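You operate a simulated robot arm through the tools that you are given. There is no shell and no other tool.

The job below is to be done with a simulated robot arm. You get a single attempt, and the scene is never put back.

Task
Press the sleeve on the middle short hose and stand it in the DONE cup.
Fine: use the press block from the top drawer that bears the hose's code, close the drawer, pull the press lever down to its stop and put it up again; the block stays in the press; leave the other hoses. Set down upright: short black hose.

It is judged by the outcome, as a careful person would: the job done as asked, and still so three seconds after it is handed in. It fails if anything else is knocked over, pushed out of place, dropped, spilled or broken.

Robot
A 7-joint arm with a two-finger parallel gripper, fixed in place. Base frame: the origin is at the foot of the arm, x ahead of it, y to its left, z up. Readings come in cm, degrees, newtons and seconds.
With the tool pointing down near the work surface it reaches from about 26 to 84 cm from the base axis. Its first joint turns from -166.0 to 166.0 degrees. Payload 3.43 kg.
The tool frame sits at the grasp point between the pads (the TCP): z along the fingers, y along the line on which they close. The tips reach 3.4 cm beyond it. Largest opening 12.8 cm; finger width 2.4, thickness 1.2; the body of the gripper, 4.8 by 13 cm, starts 9.6 cm behind the TCP.
Orientation is that of the tool frame in the base frame, as [roll, pitch, yaw] about the fixed x, y, z axes, in that order (R = Rz(yaw) Ry(pitch) Rx(roll)). With the fingers straight down and closing along the base's y, the tool's x points along the base's -x, its y along +y and its z along -z.

Tools
- The arm moves only by the tool apply_moves. Its argument "motion" is one flat list of numbers, 7 for each row, row after row: the turn, a rotation vector about the base's x, y, z in degrees, then the shift along the base's x, y, z in cm, then the opening, from 0 (shut) to 1 (fully open). In form: [wx, wy, wz, x, y, z, fingers, wx, wy, wz, x, y, z, fingers, ...]. A call has 1 to 20 rows; each row is the pose to reach, as a shift and turn from the pose commanded when the call began. Each row takes 0.2 s and may step no farther than 5 cm and 8.6 degrees from the row before; otherwise, or with a gripper value out of range, the whole call is refused. Where a pose cannot be reached the arm comes as near as it can. A force on the tool above 90 N (or 10 N above the force at the start of the call, whichever is more), or a blocked arm, ends the call early, and 0.2 s more pass. Each finger travels about 15.3 cm/s and halts on what it meets, pressing with about 40 N; the grip force reading is that of the motor and also rises with nothing between the fingers. The clock runs only during rows and for 0.2 s after the last one: add rows that repeat a pose to give the fingers time. It gives the time, the measured TCP pose, the force on the tool (base axes), the opening and the grip force at its end, in the units of the frame above (readings bear some noise), with the torque about the TCP (base axes, N m) and any sound that the robot's microphone picked up.
- Cameras (640 x 400 px; columns grow to the right, rows downward): "scene" is fixed at [4.49, 49.77, 165.05]; the picture's right is [-0.75, -0.66, 0.00], its down [-0.40, 0.45, -0.80] and it looks along [0.53, -0.60, -0.60] (base axes); focal length 353 px, centre (320, 200). "wrist" rides on the gripper at [7.6, -1.1, -16] in the tool frame; the picture's right is [0.15, 0.99, 0.00], its down [-0.88, 0.13, -0.46] and it looks along [-0.45, 0.07, 0.89] (tool axes); focal length 234 px, centre (320, 200). There is no depth. A picture from a camera that has moved, and an enlarged one, comes with that camera's place and axes in the base frame and with its lens. The place of the scene camera against the robot may be out by one fixed shift of up to 1.2 cm in any direction.
- snapshot(camera): a new picture of that camera. No time passes.
- zoom(camera, box): a new picture of the part [left, top, right, bottom] of that camera's present view, enlarged. No time passes.
- job_done(): hands the job in; it is judged then, once.

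Nothing tells you positions but the pictures and the camera data. Unless the task says otherwise, let go and move clear before handing in.

The tools are called after "Emit:" by a JSON object that holds its "op" and its "data". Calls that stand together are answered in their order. apply_moves: Moves the arm, as the interface text tells. Its arguments: {"type":"object","properties":{"motion":{"type":"array"}},"required":["motion"]} The other tools are called the same way: snapshot (camera) takes a picture; zoom (camera, box) takes an enlarged picture of a part of a camera's view; job_done () hands the job in.

At the start:

```text
time_s: 0.0
tool_pos: [48.82, -11.44, 135.48]
tool_rot: [180.0, 0.0, -179.8]
contact_force: [0.8, -0.8, 1.1]
ft_torque: [0.02, 0.0, -0.03]
grip_width: 12.78
grasp_force: 0.1
```

scene: 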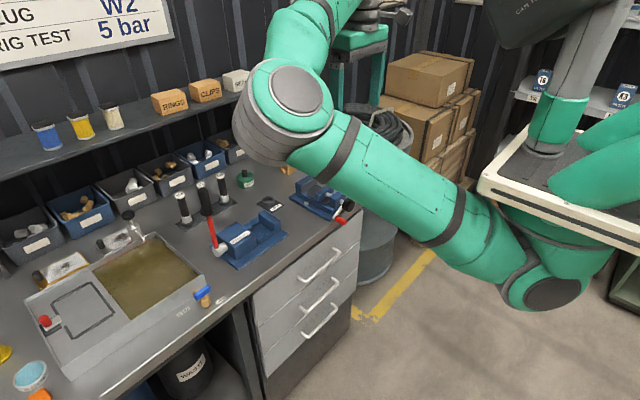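
wrist: 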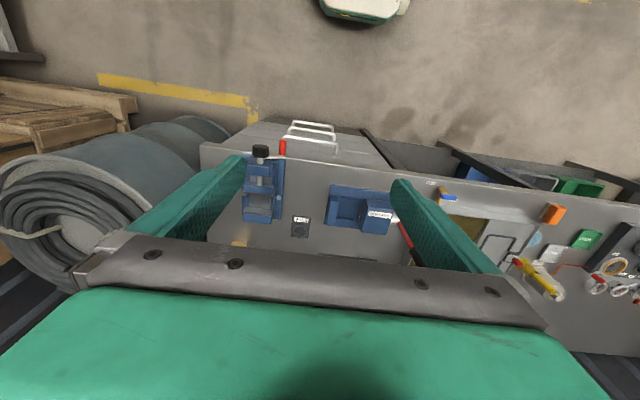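

I see a workbench with a press (blue with a red lever), a rack of hoses, a drawer unit, and the arm above it. I'll take close-up pictures first to identify everything.

Emit:
{"op": "zoom", "data": {"camera": "scene", "box": [150, 120, 310, 220]}}

Emit:
{"op": "zoom", "data": {"camera": "scene", "box": [200, 180, 376, 290]}}

Emit:
{"op": "zoom", "data": {"camera": "scene", "box": [0, 200, 240, 350]}}

Emit:
{"op": "zoom", "data": {"camera": "scene", "box": [240, 210, 400, 360]}}

Emit:
{"op": "zoom", "data": {"camera": "wrist", "box": [200, 100, 440, 250]}}

```text
4.00 times, centred on (230, 170) of scene
camera zoom: at [4.49, 49.77, 165.05], right [-0.75, -0.66, 0.0], down [-0.4, 0.45, -0.8], along [0.53, -0.6, -0.6], focal length 1413 px, centre (680, 320)
```

zoom: 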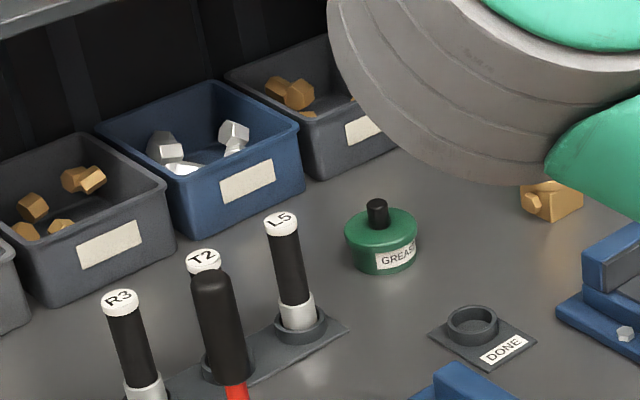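

```text
3.64 times, centred on (288, 235) of scene
camera zoom: at [4.49, 49.77, 165.05], right [-0.75, -0.66, 0.0], down [-0.4, 0.45, -0.8], along [0.53, -0.6, -0.6], focal length 1285 px, centre (436, 73)
```

zoom: 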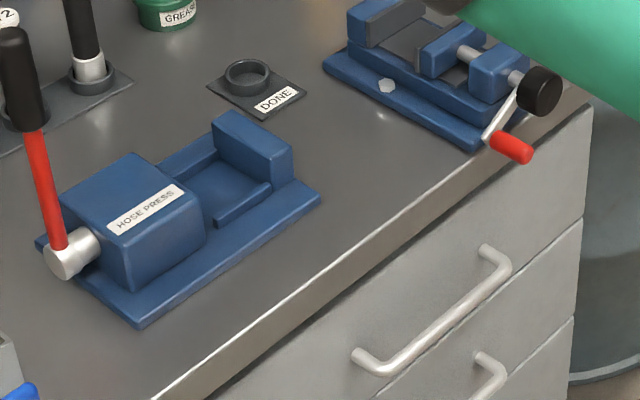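

```text
2.67 times, centred on (120, 275) of scene
camera zoom: at [4.49, 49.77, 165.05], right [-0.75, -0.66, 0.0], down [-0.4, 0.45, -0.8], along [0.53, -0.6, -0.6], focal length 942 px, centre (853, 0)
```

zoom: 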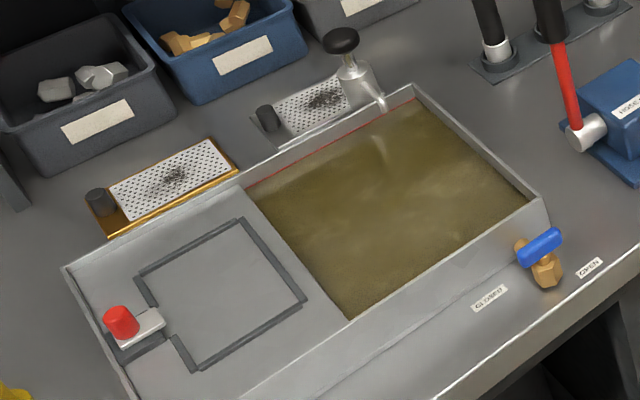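

```text
2.67 times, centred on (320, 285) of scene
camera zoom: at [4.49, 49.77, 165.05], right [-0.75, -0.66, 0.0], down [-0.4, 0.45, -0.8], along [0.53, -0.6, -0.6], focal length 942 px, centre (320, -27)
```

zoom: 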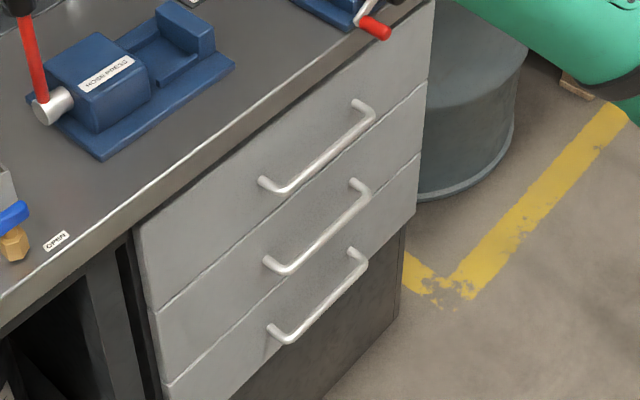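

```text
2.67 times, centred on (320, 175) of wrist
camera zoom: at [41.24, -12.41, 151.42], right [-0.15, 0.99, 0.0], down [0.88, 0.13, 0.46], along [0.45, 0.07, -0.89], focal length 624 px, centre (320, 267)
```

zoom: 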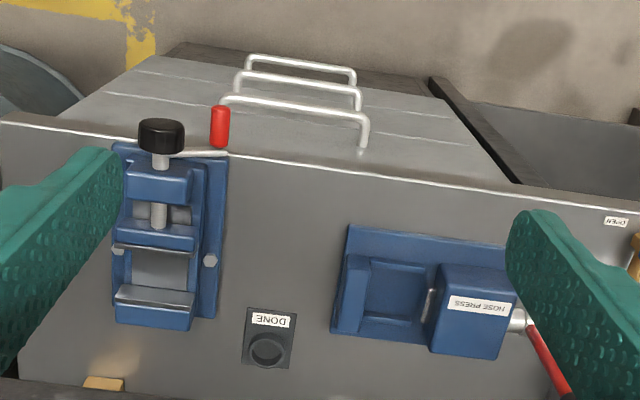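

The bench top lies near z≈90 with the drawers facing the robot; the middle hose is coded T2 and the DONE cup is near (83,-12). I'll tilt and shift the wrist camera to get a better look at the hoses and press.

Emit:
{"op": "apply_moves", "data": {"motion": [0, -8, 0, -1, 3, 0, 1, 0, -16, 0, -2, 6, 0, 1, 0, -24, 0, -3, 9, 0, 1, 0, -32, 0, -4, 12, 0, 1, 0, -40, 0, -5, 15, 0, 1]}}

Emit:
{"op": "snapshot", "data": {"camera": "wrist"}}

Emit:
{"op": "snapshot", "data": {"camera": "scene"}}

```text
time_s: 1.2
tool_pos: [43.83, 3.61, 135.55]
tool_rot: [-179.8, 40.2, -179.8]
contact_force: [0.0, -0.8, -0.1]
ft_torque: [0.01, 0.0, 0.01]
grip_width: 12.79
grasp_force: 0.1
```

```text
taken
camera wrist: at [27.82, 2.58, 142.77], right [-0.11, 0.99, -0.1], down [0.38, 0.13, 0.92], along [0.92, 0.07, -0.39], focal length 234 px, centre (320, 200)
```

wrist: 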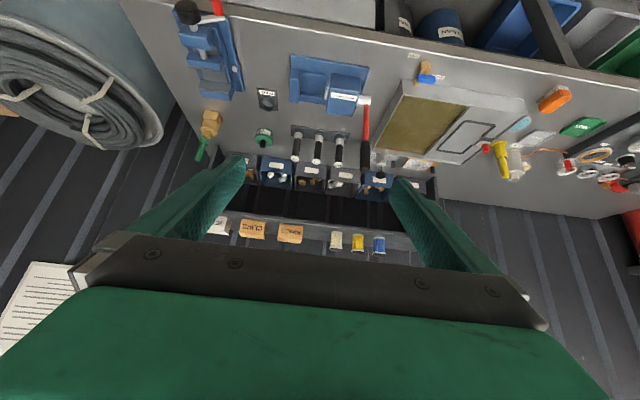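

```text
taken
```

scene: 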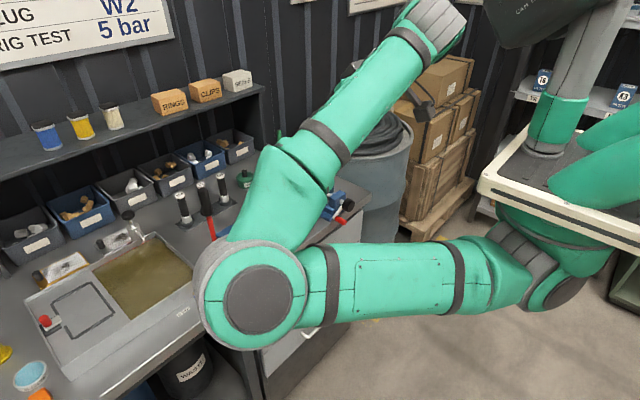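

The wrist camera now sees the hose row, press and DONE cup (image is upside down, top = towards the robot). I'll enlarge these.

Emit:
{"op": "zoom", "data": {"camera": "wrist", "box": [240, 40, 400, 140]}}

Emit:
{"op": "zoom", "data": {"camera": "wrist", "box": [270, 110, 390, 185]}}

Emit:
{"op": "zoom", "data": {"camera": "wrist", "box": [280, 45, 380, 110]}}

Emit:
{"op": "zoom", "data": {"camera": "scene", "box": [150, 150, 270, 250]}}

```text
4.00 times, centred on (320, 90) of wrist
camera zoom: at [27.82, 2.58, 142.77], right [-0.11, 0.99, -0.1], down [0.38, 0.13, 0.92], along [0.92, 0.07, -0.39], focal length 937 px, centre (320, 640)
```

zoom: 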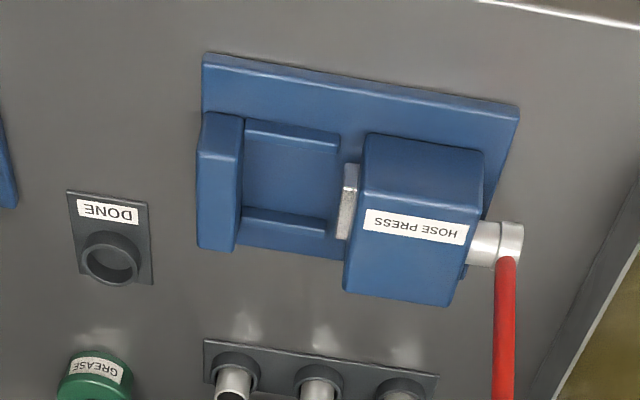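

```text
5.33 times, centred on (330, 148) of wrist
camera zoom: at [27.82, 2.58, 142.77], right [-0.11, 0.99, -0.1], down [0.38, 0.13, 0.92], along [0.92, 0.07, -0.39], focal length 1249 px, centre (267, 480)
```

zoom: 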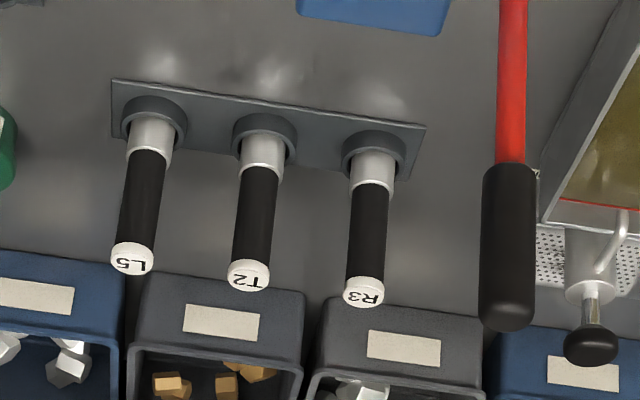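

```text
6.15 times, centred on (330, 78) of wrist
camera zoom: at [27.82, 2.58, 142.77], right [-0.11, 0.99, -0.1], down [0.38, 0.13, 0.92], along [0.92, 0.07, -0.39], focal length 1441 px, centre (258, 954)
```

zoom: 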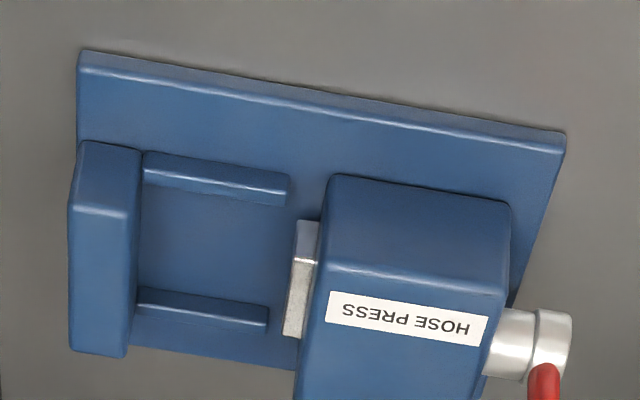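

```text
4.00 times, centred on (210, 200) of scene
camera zoom: at [4.49, 49.77, 165.05], right [-0.75, -0.66, 0.0], down [-0.4, 0.45, -0.8], along [0.53, -0.6, -0.6], focal length 1413 px, centre (760, 200)
```

zoom: 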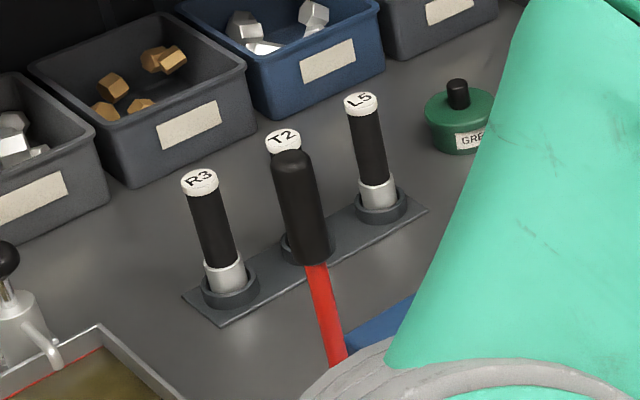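

T2 is the middle hose at about (93,6), the press nest near (74,0,89), lever knob top near (73,15,114), top drawer handle near (58,-13,78). Next I point the tool down again and move toward the drawer to look at its handle.

Emit:
{"op": "apply_moves", "data": {"motion": [0, 8, 0, -1, -3, -2, 1, 0, 16, 0, -2, -6, -4, 1, 0, 24, 0, -3, -9, -6, 1, 0, 32, 0, -4, -12, -8, 1, 0, 40, 0, -5, -15, -10, 1, 0, 40, 0, -7, -15, -12, 1]}}

Emit:
{"op": "snapshot", "data": {"camera": "wrist"}}

Emit:
{"op": "snapshot", "data": {"camera": "scene"}}

```text
time_s: 2.6
tool_pos: [36.81, -11.27, 123.46]
tool_rot: [180.0, -0.1, -179.9]
contact_force: [0.4, -0.4, -0.4]
ft_torque: [0.02, 0.06, 0.01]
grip_width: 12.8
grasp_force: 0.0
```

```text
taken
camera wrist: at [29.25, -12.37, 139.42], right [-0.15, 0.99, 0.0], down [0.88, 0.13, 0.45], along [0.45, 0.07, -0.89], focal length 234 px, centre (320, 200)
```

wrist: 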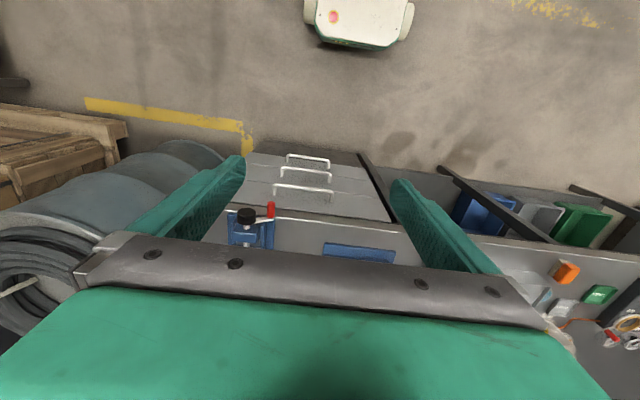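

```text
taken
```

scene: 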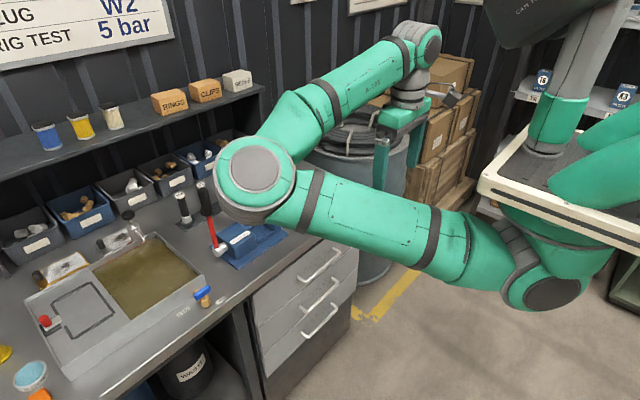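

The handles are in clear view from both cameras. I'll enlarge them to measure them.

Emit:
{"op": "zoom", "data": {"camera": "wrist", "box": [230, 140, 390, 240]}}

Emit:
{"op": "zoom", "data": {"camera": "scene", "box": [240, 230, 368, 310]}}

Emit:
{"op": "zoom", "data": {"camera": "scene", "box": [200, 190, 300, 270]}}

```text
4.00 times, centred on (310, 190) of wrist
camera zoom: at [29.25, -12.37, 139.42], right [-0.15, 0.99, 0.0], down [0.88, 0.13, 0.45], along [0.45, 0.07, -0.89], focal length 937 px, centre (360, 240)
```

zoom: 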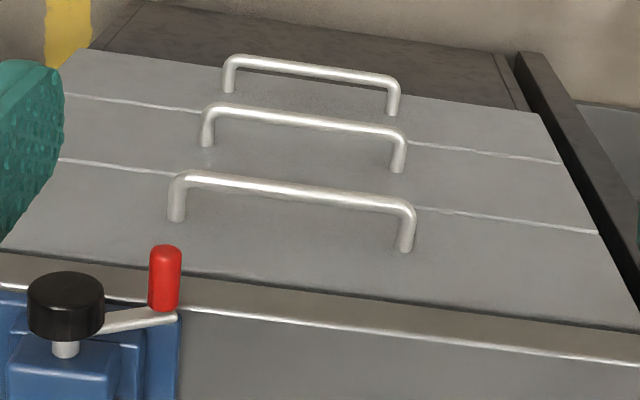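

```text
5.00 times, centred on (304, 270) of scene
camera zoom: at [4.49, 49.77, 165.05], right [-0.75, -0.66, 0.0], down [-0.4, 0.45, -0.8], along [0.53, -0.6, -0.6], focal length 1766 px, centre (400, -150)
```

zoom: 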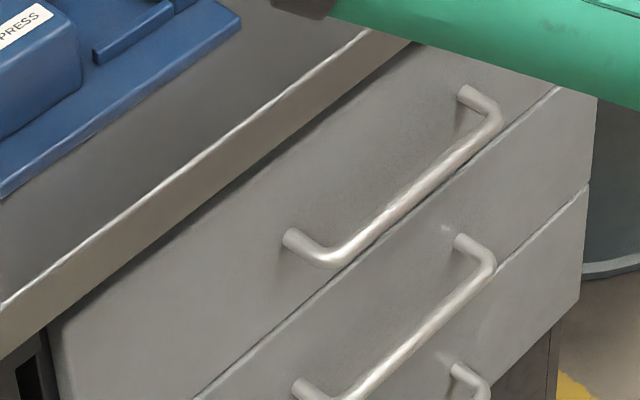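

```text
5.00 times, centred on (250, 230) of scene
camera zoom: at [4.49, 49.77, 165.05], right [-0.75, -0.66, 0.0], down [-0.4, 0.45, -0.8], along [0.53, -0.6, -0.6], focal length 1766 px, centre (670, 50)
```

zoom: 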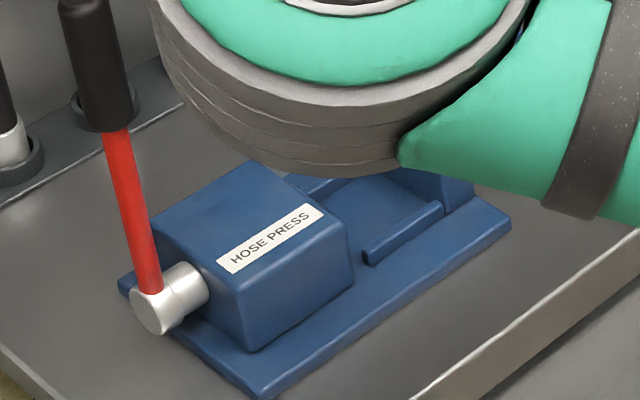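

The top handle bar runs from about (58.3,-21,75.3) to (58.3,-4.4,75.3), with the drawer front at x≈62 and a 3 cm gap behind the bar. I'll yaw the gripper by -90° so the fingers close along x, then tilt it toward the drawer.

Emit:
{"op": "apply_moves", "data": {"motion": [0, 0, -8.2, 0, 0, -1, 1, 0, 0, -16.4, 1, 0, -2, 1, 0, 0, -24.6, 2, 0, -3, 1, 0, 0, -32.8, 3, 0, -4, 1, 0, 0, -41, 4, 0, -5, 1, 0, 0, -49.2, 5, 0, -6, 1, 0, 0, -57.4, 6, 0, -7, 1, 0, 0, -65.6, 7, 0, -8, 1, 0, 0, -73.8, 8, 0, -9, 1, 0, 0, -82, 9, 0, -10, 1, 0, 0, -90, 10, 0, -10, 1, 0, 0, -90, 10, 0, -10, 1]}}

Emit:
{"op": "snapshot", "data": {"camera": "wrist"}}

Emit:
{"op": "snapshot", "data": {"camera": "scene"}}

```text
time_s: 5.2
tool_pos: [46.9, -11.56, 113.45]
tool_rot: [180.0, 0.0, 90.1]
contact_force: [-0.3, 0.3, -0.2]
ft_torque: [0.03, -0.04, 0.01]
grip_width: 12.79
grasp_force: 0.0
```

```text
taken
camera wrist: at [45.71, -3.74, 129.44], right [0.99, 0.15, 0.0], down [0.13, -0.88, 0.46], along [0.07, -0.45, -0.89], focal length 234 px, centre (320, 200)
```

wrist: 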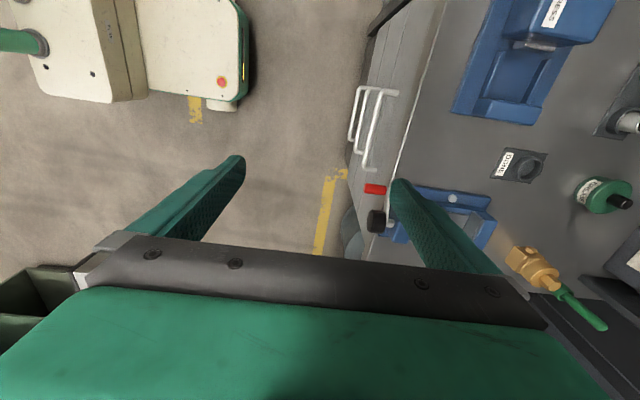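

```text
taken
```

scene: 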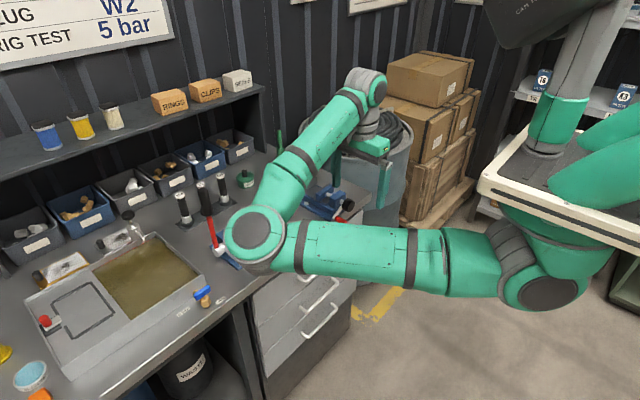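

The yaw worked and the fingers now close along x. Next I tilt 25° toward the drawer, narrow the fingers and lower partway, watching the elbow near the lever.

Emit:
{"op": "apply_moves", "data": {"motion": [0, -8.3, 0, 0.5, -0.3, -3, 0.6, 0, -16.6, 0, 1, -0.6, -6, 0.4, 0, -25, 0, 1.5, -0.9, -9, 0.21, 0, -25, 0, 2, -1.1, -12, 0.21, 0, -25, 0, 2.5, -1.1, -14, 0.21, 0, -25, 0, 2.5, -1.1, -14, 0.21]}}

Emit:
{"op": "snapshot", "data": {"camera": "wrist"}}

Emit:
{"op": "snapshot", "data": {"camera": "scene"}}

```text
time_s: 6.6
tool_pos: [49.26, -12.52, 99.41]
tool_rot: [155.0, -0.1, 90.1]
contact_force: [-0.5, -0.4, -0.5]
ft_torque: [0.01, -0.02, -0.01]
grip_width: 2.7
grasp_force: 0.0
```

```text
taken
camera wrist: at [41.48, -4.77, 113.44], right [0.9, 0.15, 0.42], down [-0.07, -0.88, 0.47], along [0.44, -0.45, -0.78], focal length 234 px, centre (320, 200)
```

wrist: 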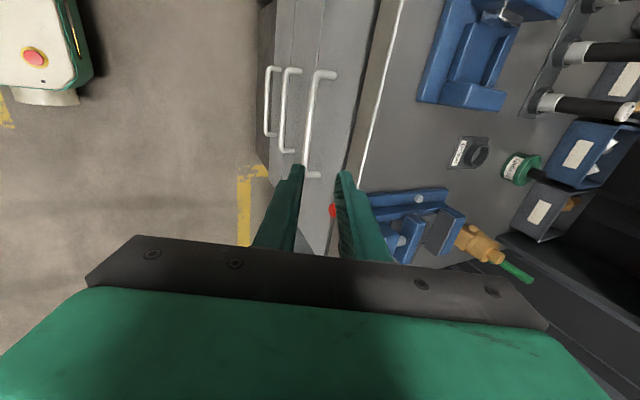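

```text
taken
```

scene: 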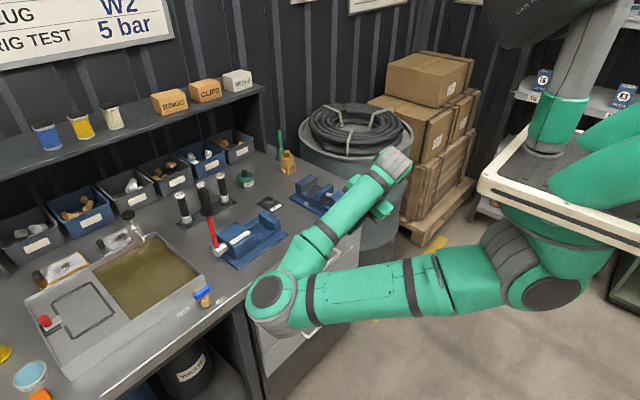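

The gripper now hovers above and in front of the top handle; I'll enlarge the view to line up the fingers with the bar.

Emit:
{"op": "zoom", "data": {"camera": "wrist", "box": [250, 50, 410, 200]}}

Emit:
{"op": "zoom", "data": {"camera": "scene", "box": [240, 190, 400, 340]}}

```text
2.67 times, centred on (330, 125) of wrist
camera zoom: at [41.48, -4.77, 113.44], right [0.9, 0.15, 0.42], down [-0.07, -0.88, 0.47], along [0.44, -0.45, -0.78], focal length 624 px, centre (293, 400)
```

zoom: 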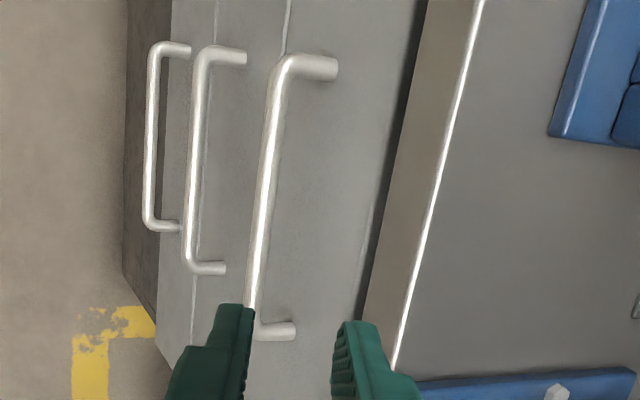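

```text
2.67 times, centred on (320, 265) of scene
camera zoom: at [4.49, 49.77, 165.05], right [-0.75, -0.66, 0.0], down [-0.4, 0.45, -0.8], along [0.53, -0.6, -0.6], focal length 942 px, centre (320, 27)
```

zoom: 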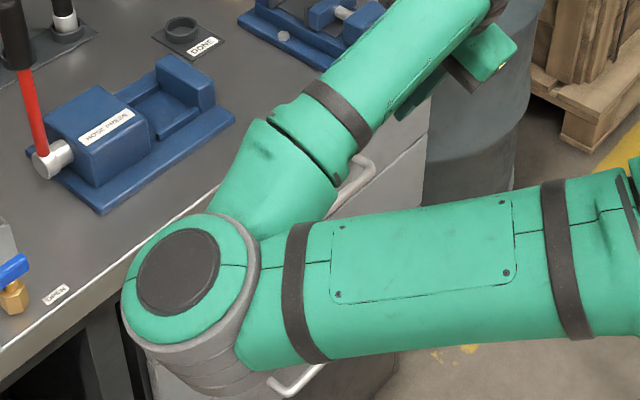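

The bar sits about 1.6 cm off the finger centre line; I'll correct this while descending along the tool axis, stopping about 10 cm short to check again.

Emit:
{"op": "apply_moves", "data": {"motion": [0, 0, 0, 1.1, 0, -3.4, 0.21, 0, 0, 0, 2.2, 0, -6.7, 0.21, 0, 0, 0, 3.3, 0, -10, 0.21, 0, 0, 0, 4.43, 0, -13.4, 0.21, 0, 0, 0, 4.43, 0, -13.4, 0.21]}}

Emit:
{"op": "zoom", "data": {"camera": "wrist", "box": [240, 100, 400, 200]}}

Emit:
{"op": "snapshot", "data": {"camera": "scene"}}

```text
time_s: 7.8
tool_pos: [53.67, -12.51, 86.02]
tool_rot: [155.1, 0.0, 90.1]
contact_force: [-1.0, -0.4, 0.9]
ft_torque: [-0.01, 0.03, -0.03]
grip_width: 2.69
grasp_force: 0.2
```

```text
4.00 times, centred on (320, 150) of wrist
camera zoom: at [45.99, -4.82, 100.04], right [0.9, 0.15, 0.42], down [-0.07, -0.88, 0.47], along [0.44, -0.45, -0.78], focal length 937 px, centre (320, 400)
```

zoom: 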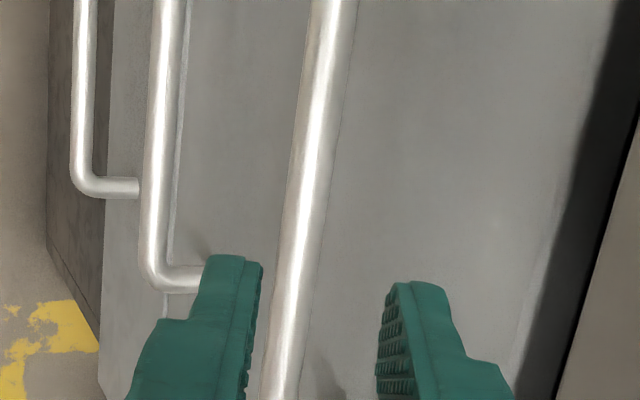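

```text
taken
```

scene: 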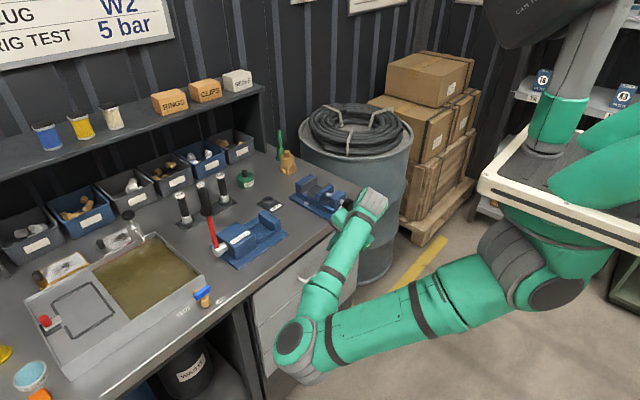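

Alignment is close (0.4 cm off). I'll correct it and descend further until the tips are just above the bar.

Emit:
{"op": "apply_moves", "data": {"motion": [0, 0, 0, 0.6, 0, -2.2, 0.21, 0, 0, 0, 1.6, 0, -4.4, 0.21, 0, 0, 0, 2.6, 0, -6.5, 0.21, 0, 0, 0, 2.6, 0, -6.5, 0.21]}}

Emit:
{"op": "zoom", "data": {"camera": "wrist", "box": [240, 100, 400, 200]}}

Emit:
{"op": "zoom", "data": {"camera": "scene", "box": [240, 180, 400, 280]}}

```text
time_s: 8.8
tool_pos: [56.32, -12.39, 79.66]
tool_rot: [155.0, 0.0, 90.1]
contact_force: [-0.4, -0.3, -0.3]
ft_torque: [-0.01, 0.0, 0.0]
grip_width: 2.72
grasp_force: 0.0
```

```text
4.00 times, centred on (320, 150) of wrist
camera zoom: at [48.51, -4.81, 93.58], right [0.9, 0.15, 0.42], down [-0.07, -0.88, 0.47], along [0.44, -0.45, -0.78], focal length 937 px, centre (320, 400)
```

zoom: 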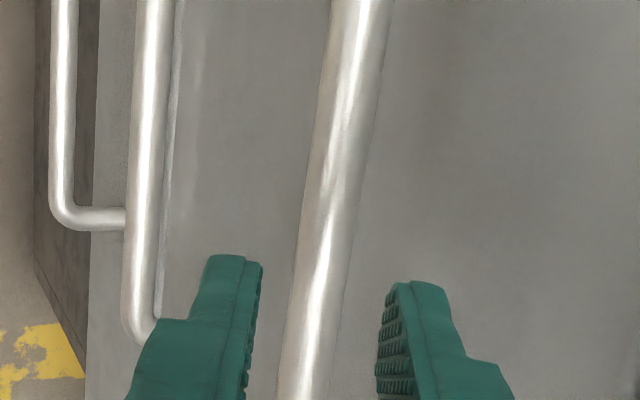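

```text
4.00 times, centred on (320, 230) of scene
camera zoom: at [4.49, 49.77, 165.05], right [-0.75, -0.66, 0.0], down [-0.4, 0.45, -0.8], along [0.53, -0.6, -0.6], focal length 1413 px, centre (320, 80)
```

zoom: 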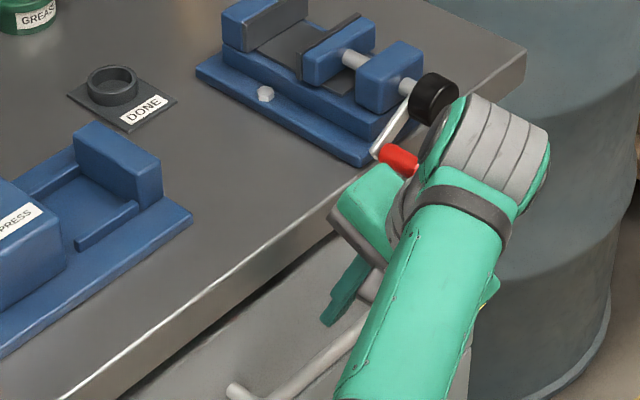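

Alignment is good, the bar is centred between the fingers. I'll descend the last 3.4 cm and close on the bar.

Emit:
{"op": "apply_moves", "data": {"motion": [0, 0, 0, 0.7, 0, -1.54, 0.21, 0, 0, 0, 1.44, 0, -3.08, 0.21, 0, 0, 0, 1.44, 0, -3.08, 0.21]}}

Emit:
{"op": "zoom", "data": {"camera": "wrist", "box": [240, 100, 400, 200]}}

Emit:
{"op": "zoom", "data": {"camera": "scene", "box": [240, 180, 400, 280]}}

```text
time_s: 9.6
tool_pos: [57.78, -12.41, 76.52]
tool_rot: [155.1, 0.0, 90.1]
contact_force: [0.0, -0.3, -0.3]
ft_torque: [0.03, 0.0, 0.01]
grip_width: 2.64
grasp_force: 0.1
```

```text
4.00 times, centred on (320, 150) of wrist
camera zoom: at [50.04, -4.76, 90.44], right [0.9, 0.15, 0.42], down [-0.07, -0.88, 0.47], along [0.44, -0.45, -0.78], focal length 937 px, centre (320, 400)
```

zoom: 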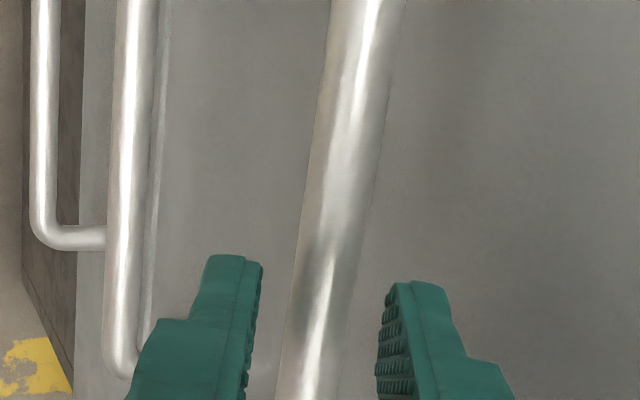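

```text
4.00 times, centred on (320, 230) of scene
camera zoom: at [4.49, 49.77, 165.05], right [-0.75, -0.66, 0.0], down [-0.4, 0.45, -0.8], along [0.53, -0.6, -0.6], focal length 1413 px, centre (320, 80)
```

zoom: 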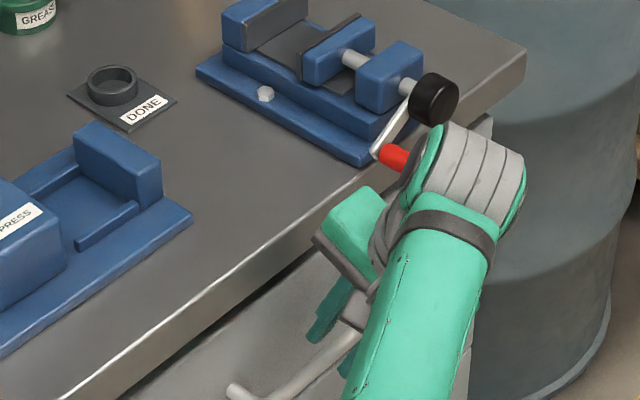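

The bar is between the pads. I close on it.

Emit:
{"op": "apply_moves", "data": {"motion": [0, 0, 0, 0, 0, 0, 0, 0, 0, 0, 0, 0, 0, 0]}}

Emit:
{"op": "zoom", "data": {"camera": "wrist", "box": [240, 100, 400, 200]}}

```text
time_s: 10.2
tool_pos: [57.66, -12.48, 76.56]
tool_rot: [155.0, 0.0, 90.0]
contact_force: [2.6, 1.8, 3.6]
ft_torque: [0.17, -0.11, -0.7]
grip_width: 1.38
grasp_force: 45.0
```

```text
4.00 times, centred on (320, 150) of wrist
camera zoom: at [50.04, -4.76, 90.47], right [0.9, 0.15, 0.42], down [-0.07, -0.88, 0.47], along [0.44, -0.45, -0.78], focal length 937 px, centre (320, 400)
```

zoom: 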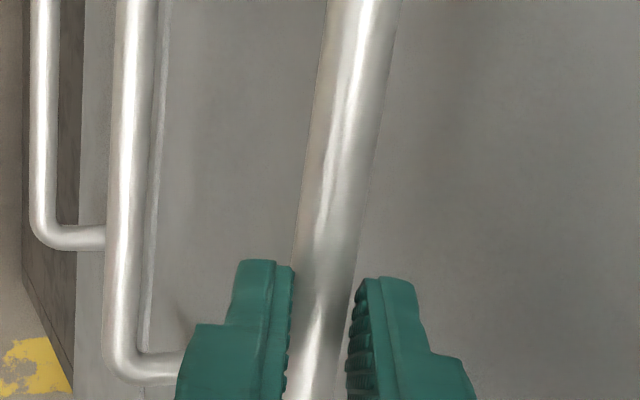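

The bar is gripped (1.4 cm). I pull the drawer toward -x.

Emit:
{"op": "apply_moves", "data": {"motion": [0, 0, 0, -1, 0, 0, 0, 0, 0, 0, -2.5, 0, 0, 0, 0, 0, 0, -4, 0, 0, 0, 0, 0, 0, -6, 0, 0, 0, 0, 0, 0, -8, 0, 0, 0, 0, 0, 0, -10, 0, 0, 0]}}

Emit:
{"op": "snapshot", "data": {"camera": "scene"}}

Emit:
{"op": "snapshot", "data": {"camera": "wrist"}}

```text
time_s: 11.6
tool_pos: [47.72, -12.46, 76.48]
tool_rot: [155.1, -0.1, 90.1]
contact_force: [-0.8, 9.0, 4.2]
ft_torque: [1.12, 0.02, -0.3]
grip_width: 1.35
grasp_force: 45.0
```

```text
taken
```

scene: 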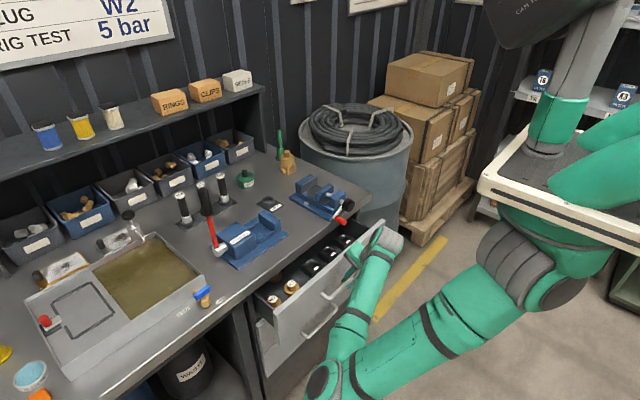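

```text
taken
camera wrist: at [39.99, -4.8, 90.5], right [0.9, 0.15, 0.42], down [-0.07, -0.88, 0.47], along [0.44, -0.45, -0.78], focal length 234 px, centre (320, 200)
```

wrist: 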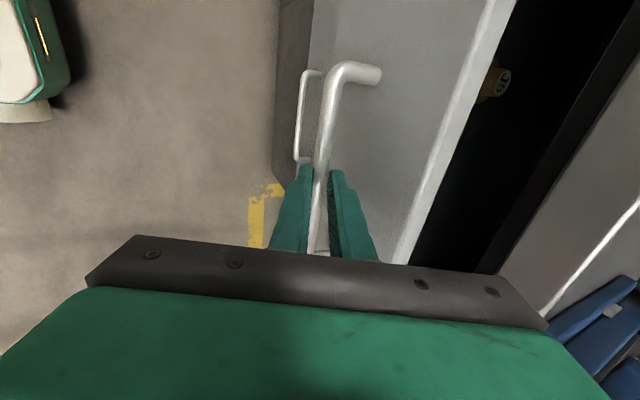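

The drawer is sliding open and blocks are visible inside. I'll zoom in to see the contents and labels.

Emit:
{"op": "zoom", "data": {"camera": "scene", "box": [240, 200, 400, 340]}}

Emit:
{"op": "zoom", "data": {"camera": "scene", "box": [250, 220, 350, 310]}}

```text
2.86 times, centred on (320, 270) of scene
camera zoom: at [4.49, 49.77, 165.05], right [-0.75, -0.66, 0.0], down [-0.4, 0.45, -0.8], along [0.53, -0.6, -0.6], focal length 1009 px, centre (320, 0)
```

zoom: 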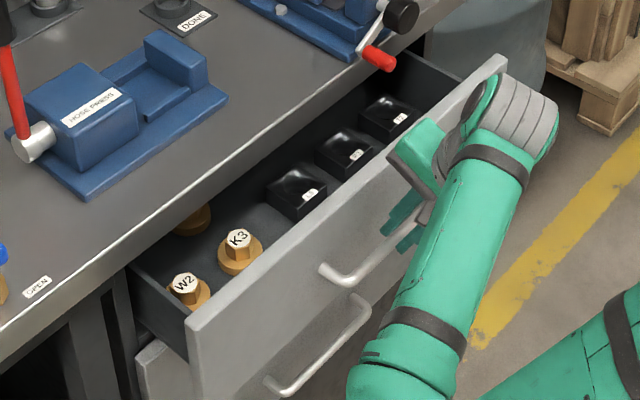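

```text
4.44 times, centred on (300, 265) of scene
camera zoom: at [4.49, 49.77, 165.05], right [-0.75, -0.66, 0.0], down [-0.4, 0.45, -0.8], along [0.53, -0.6, -0.6], focal length 1570 px, centre (409, -89)
```

zoom: 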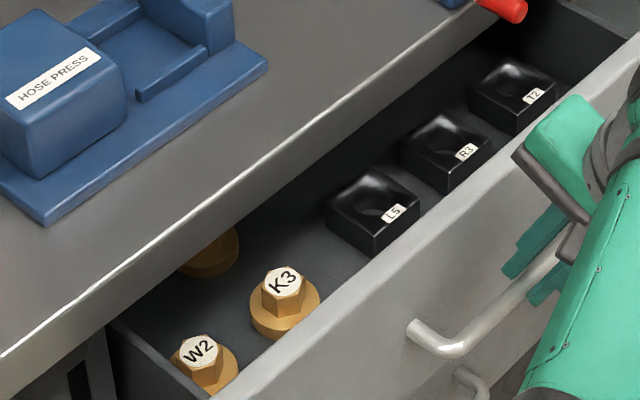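

The drawer holds press blocks L5, R3 and T2 (T2 is the farthest, at -y). It needs to come out further so I can reach T2 from above; I'll pull about 8 cm more.

Emit:
{"op": "apply_moves", "data": {"motion": [0, 0, 0, -1.5, 0, 0, 0, 0, 0, 0, -3, 0, 0, 0, 0, 0, 0, -4.5, 0, 0, 0, 0, 0, 0, -6, 0, 0, 0, 0, 0, 0, -7.5, 0, 0, 0, 0, 0, 0, -8, 0, 0, 0]}}

Emit:
{"op": "snapshot", "data": {"camera": "scene"}}

Emit:
{"op": "zoom", "data": {"camera": "scene", "box": [250, 210, 390, 310]}}

```text
time_s: 13.0
tool_pos: [39.79, -12.52, 76.56]
tool_rot: [155.1, 0.0, 90.1]
contact_force: [0.7, 15.3, 5.3]
ft_torque: [1.4, -0.1, -0.24]
grip_width: 1.36
grasp_force: 44.9
```

```text
taken
```

scene: 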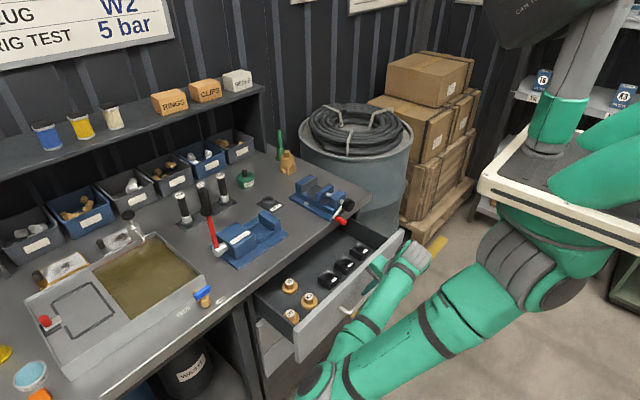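

```text
4.00 times, centred on (320, 260) of scene
camera zoom: at [4.49, 49.77, 165.05], right [-0.75, -0.66, 0.0], down [-0.4, 0.45, -0.8], along [0.53, -0.6, -0.6], focal length 1413 px, centre (320, -40)
```

zoom: 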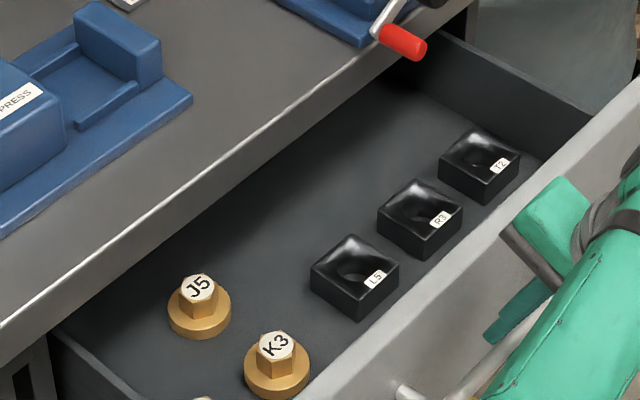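

The blocks are now accessible at x≈55, with T2 at y≈-30. I release the handle and back out along the tool axis.

Emit:
{"op": "apply_moves", "data": {"motion": [0, 0, 0, 0, 0, 0, 0.21, 0, 0, 0, 0, 0, 0, 0.21, 0, 0, 0, -0.85, 0, 1.81, 0.21, 0, 0, 0, -1.7, 0, 3.62, 0.21, 0, 0, 0, -3.0, 0, 6.4, 0.21, 0, 0, 0, -4, 0, 10, 0.21, 0, 0, 0, -4, 0, 14.5, 0.21, 0, 0, 0, -4, 0, 19, 0.3, 0, 0, 0, -4, 0, 23, 0.4]}}

Emit:
{"op": "snapshot", "data": {"camera": "scene"}}

Emit:
{"op": "snapshot", "data": {"camera": "wrist"}}

```text
time_s: 15.0
tool_pos: [42.86, -17.35, 98.06]
tool_rot: [155.1, 0.1, 90.0]
contact_force: [1.2, -0.4, 0.5]
ft_torque: [-0.03, 0.04, 0.02]
grip_width: 5.1
grasp_force: 0.0
out of reach, approached as far as the arm can: row 5, 6, 7, 8, 9
```

```text
taken
```

scene: 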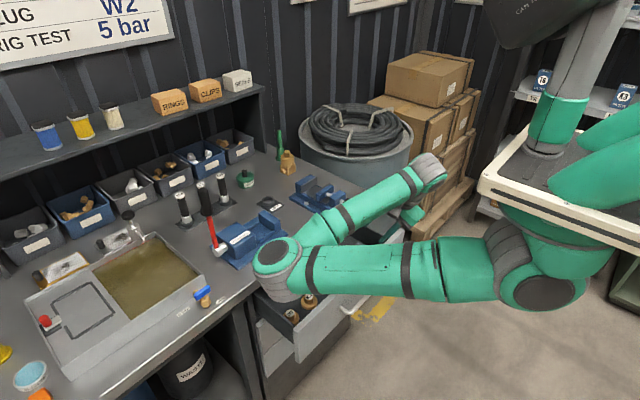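

```text
taken
camera wrist: at [35.11, -9.6, 112.05], right [0.9, 0.15, 0.42], down [-0.07, -0.88, 0.47], along [0.44, -0.45, -0.78], focal length 234 px, centre (320, 200)
```

wrist: 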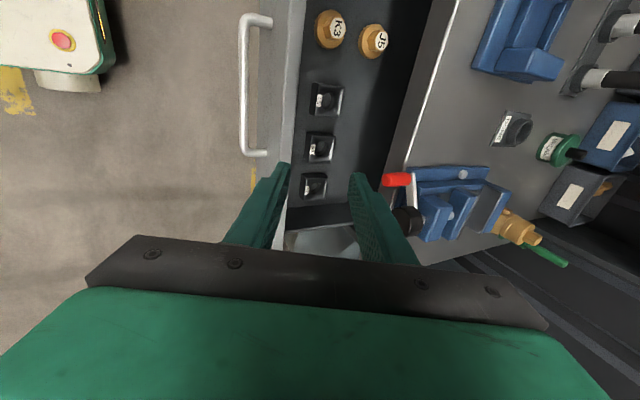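

The block row is visible between the fingers; the arm could not follow the last back-out exactly and stopped at (42.9,-17.4,98). I'll turn the tool back to vertical and see where it settles.

Emit:
{"op": "apply_moves", "data": {"motion": [0, 8.3, 0, 0, 0, 1, 0.4, 0, 16.6, 0, 0, 0, 2, 0.4, 0, 25, 0, 0, 0, 3, 0.4, 0, 25, 0, 0, 0, 3, 0.4]}}

Emit:
{"op": "snapshot", "data": {"camera": "wrist"}}

Emit:
{"op": "snapshot", "data": {"camera": "scene"}}

```text
time_s: 16.0
tool_pos: [42.71, -17.26, 101.15]
tool_rot: [-179.9, 0.0, 90.2]
contact_force: [0.0, -0.5, 0.3]
ft_torque: [0.03, 0.01, 0.01]
grip_width: 5.1
grasp_force: 0.0
```

```text
taken
camera wrist: at [41.72, -9.5, 117.03], right [0.99, 0.15, 0.0], down [0.13, -0.88, 0.46], along [0.07, -0.45, -0.89], focal length 234 px, centre (320, 200)
```

wrist: 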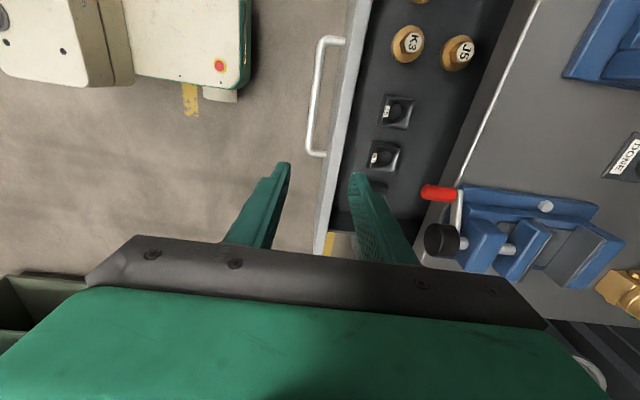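

```text
taken
```

scene: 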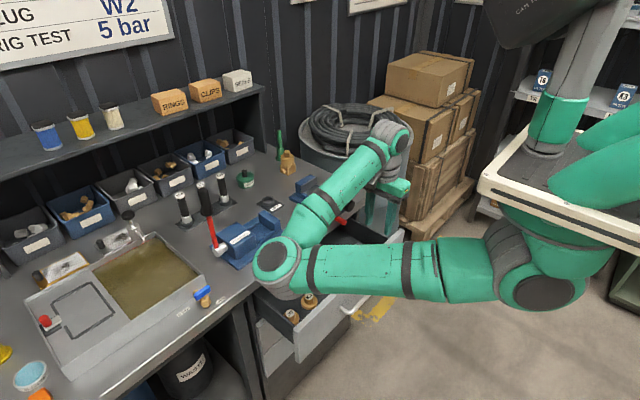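

The tool is vertical again. To lift T2 clear of the vise crank overhanging the bench edge, the drawer should come out further; I'll look closely at the drawer first.

Emit:
{"op": "zoom", "data": {"camera": "wrist", "box": [290, 0, 490, 200]}}

Emit:
{"op": "zoom", "data": {"camera": "scene", "box": [230, 180, 430, 340]}}

```text
2.00 times, centred on (390, 100) of wrist
camera zoom: at [41.72, -9.5, 117.03], right [0.99, 0.15, 0.0], down [0.13, -0.88, 0.46], along [0.07, -0.45, -0.89], focal length 468 px, centre (180, 400)
```

zoom: 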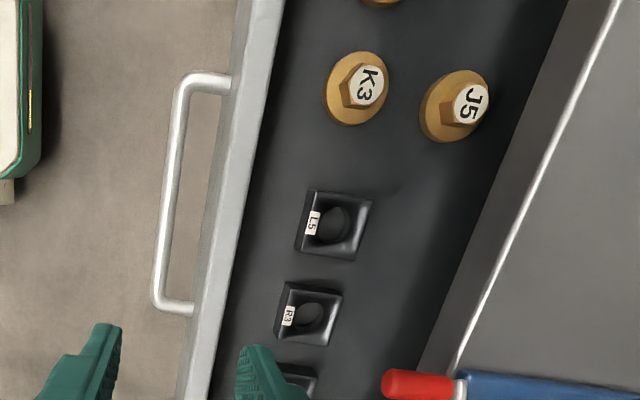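

```text
2.50 times, centred on (330, 260) of scene
camera zoom: at [4.49, 49.77, 165.05], right [-0.75, -0.66, 0.0], down [-0.4, 0.45, -0.8], along [0.53, -0.6, -0.6], focal length 883 px, centre (295, 50)
```

zoom: 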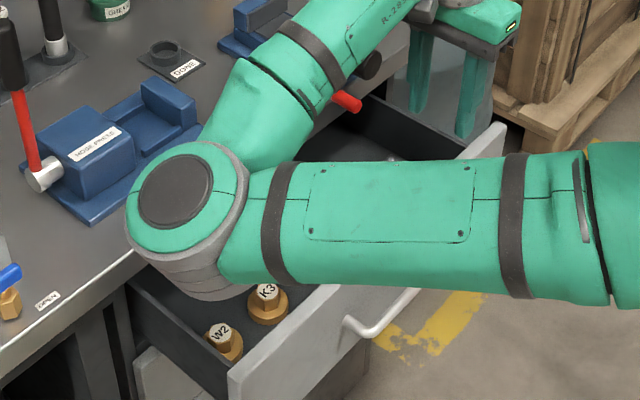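

The drawer panel's inner face is near x≈47 and block tops near z≈74.5. I'll put the closed fingers inside the drawer front panel (above the blocks) and drag it out further.

Emit:
{"op": "apply_moves", "data": {"motion": [0, 0, 0, 3, 2.8, 0, 0.2, 0, 0, 0, 6, 5.6, 0, 0, 0, 0, 0, 8.8, 8.3, 0, 0, 0, 0, 0, 8.8, 8.3, -4, 0, 0, 0, 0, 8.8, 8.3, -8, 0, 0, 0, 0, 8.8, 8.3, -12, 0, 0, 0, 0, 8.8, 8.3, -14, 0, 0, 0, 0, 8.8, 8.3, -14, 0]}}

Emit:
{"op": "snapshot", "data": {"camera": "wrist"}}

Emit:
{"op": "snapshot", "data": {"camera": "scene"}}

```text
time_s: 17.8
tool_pos: [51.6, -8.87, 87.0]
tool_rot: [-180.0, 0.1, 90.0]
contact_force: [-0.4, -0.2, -0.8]
ft_torque: [-0.01, 0.01, 0.04]
grip_width: 0.0
grasp_force: 32.8
```

```text
taken
camera wrist: at [50.52, -1.2, 103.03], right [0.99, 0.15, 0.0], down [0.13, -0.88, 0.46], along [0.07, -0.45, -0.89], focal length 234 px, centre (320, 200)
```

wrist: 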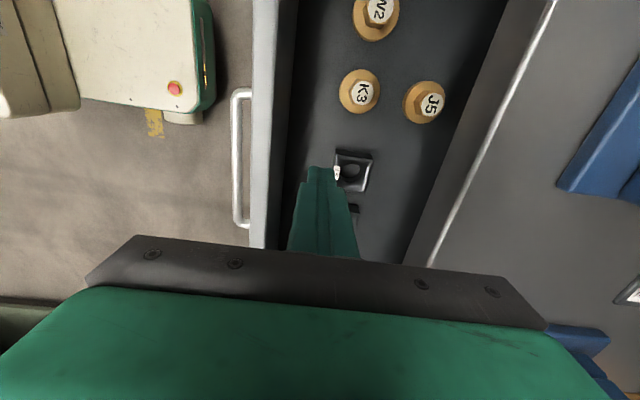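

```text
taken
```

scene: 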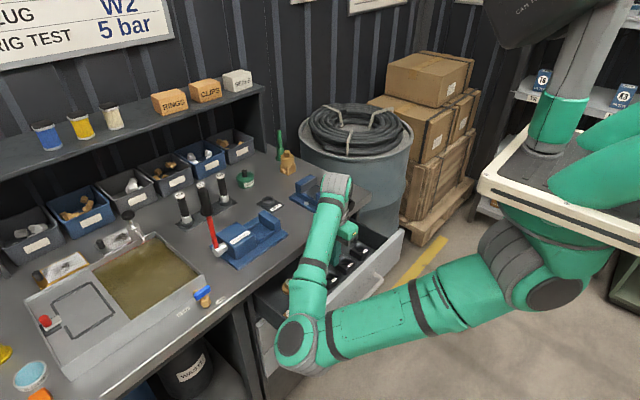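

Emit:
{"op": "zoom", "data": {"camera": "wrist", "box": [230, 100, 430, 240]}}

Emit:
{"op": "zoom", "data": {"camera": "scene", "box": [250, 210, 410, 350]}}

```text
2.86 times, centred on (330, 170) of wrist
camera zoom: at [50.52, -1.2, 103.03], right [0.99, 0.15, 0.0], down [0.13, -0.88, 0.46], along [0.07, -0.45, -0.89], focal length 669 px, centre (291, 286)
```

zoom: 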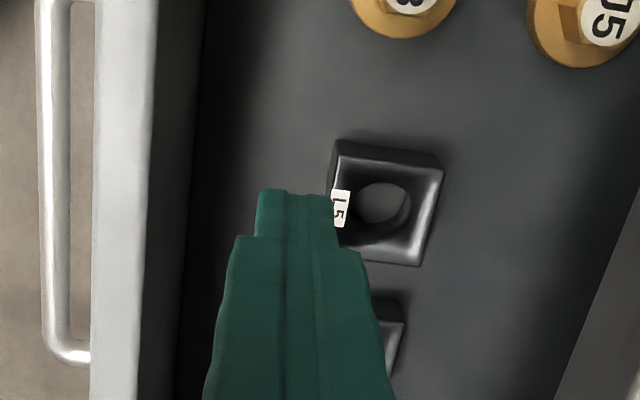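

```text
2.86 times, centred on (330, 280) of scene
camera zoom: at [4.49, 49.77, 165.05], right [-0.75, -0.66, 0.0], down [-0.4, 0.45, -0.8], along [0.53, -0.6, -0.6], focal length 1009 px, centre (291, -29)
```

zoom: 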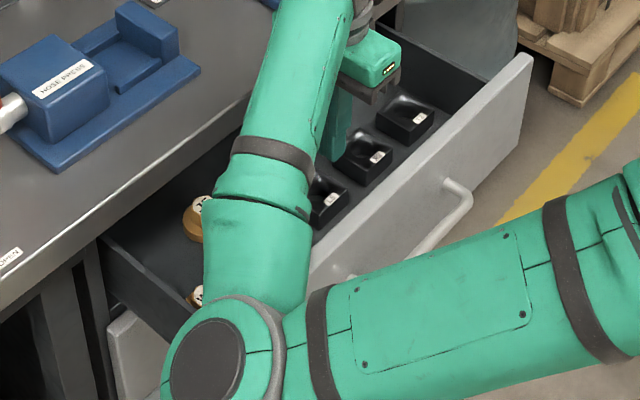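

Panel top z≈82.2, inner face x≈46.9. I lower so the tips are about 3 cm below the panel top, then drag toward -x.

Emit:
{"op": "apply_moves", "data": {"motion": [0, 0, 0, 0, 0, -2.5, 0, 0, 0, 0, 0, 0, -4.6, 0, 0, 0, 0, -1.5, 0, -4.6, 0, 0, 0, 0, -3, 0, -4.6, 0, 0, 0, 0, -4.5, 0, -4.6, 0, 0, 0, 0, -6, 0, -4.6, 0, 0, 0, 0, -7.5, 0, -4.6, 0, 0, 0, 0, -9, 0, -4.6, 0, 0, 0, 0, -10.5, 0, -4.6, 0, 0, 0, 0, -10.5, 0, -4.6, 0]}}

Emit:
{"op": "snapshot", "data": {"camera": "scene"}}

Emit:
{"op": "snapshot", "data": {"camera": "wrist"}}

```text
time_s: 20.0
tool_pos: [41.01, -8.93, 82.5]
tool_rot: [-180.0, 0.0, 90.2]
contact_force: [0.8, 0.5, -0.8]
ft_torque: [-0.01, 0.01, 0.02]
grip_width: 0.03
grasp_force: 33.1
```

```text
taken
```

scene: 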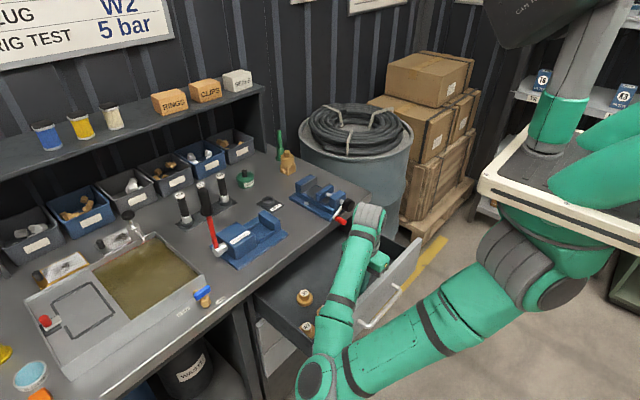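

```text
taken
camera wrist: at [39.89, -1.21, 98.45], right [0.99, 0.15, 0.0], down [0.13, -0.88, 0.46], along [0.07, -0.45, -0.89], focal length 234 px, centre (320, 200)
```

wrist: 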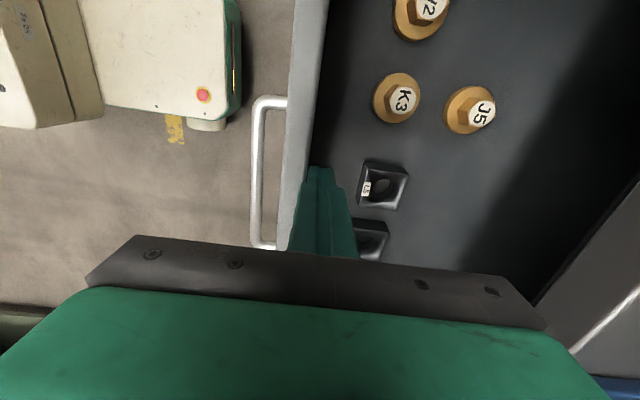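

The drawer is out another 7 cm without resistance. I'll release the panel, rise, and move above the T2 block with fingers open.

Emit:
{"op": "apply_moves", "data": {"motion": [0, 0, 0, 1, 0, 0, 0, 0, 0, 0, 1.5, 0, 4, 0, 0, 0, 0, 2, 0, 8, 0.1, 0, 0, 0, 2.5, 0, 12.5, 0.2, 0, 0, 0, 3.5, -4.5, 12.5, 0.4, 0, 0, 0, 4.5, -9, 12.5, 0.6, 0, 0, 0, 5.5, -13.5, 12.5, 0.6, 0, 0, 0, 6.5, -17, 12.5, 0.6, 0, 0, 0, 7.2, -20, 12.5, 0.6, 0, 0, 0, 7.2, -20, 12.5, 0.6]}}

Emit:
{"op": "snapshot", "data": {"camera": "wrist"}}

Emit:
{"op": "snapshot", "data": {"camera": "scene"}}

```text
time_s: 22.2
tool_pos: [48.19, -29.07, 94.97]
tool_rot: [-179.9, 0.0, 90.1]
contact_force: [-0.6, -0.4, 0.6]
ft_torque: [0.0, -0.01, 0.0]
grip_width: 7.69
grasp_force: 0.0
```

```text
taken
camera wrist: at [47.13, -21.29, 110.95], right [0.99, 0.15, 0.0], down [0.13, -0.88, 0.46], along [0.07, -0.45, -0.89], focal length 234 px, centre (320, 200)
```

wrist: 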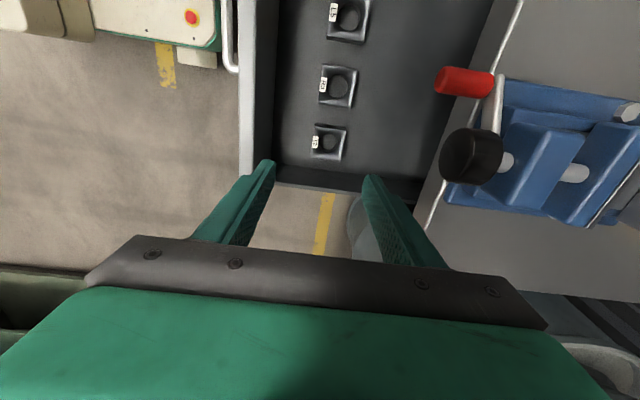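

```text
taken
```

scene: 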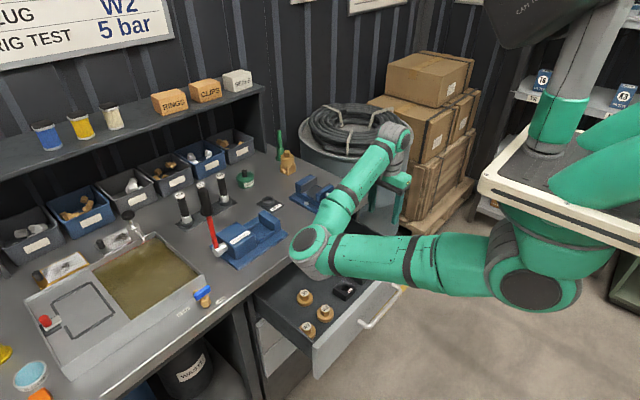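

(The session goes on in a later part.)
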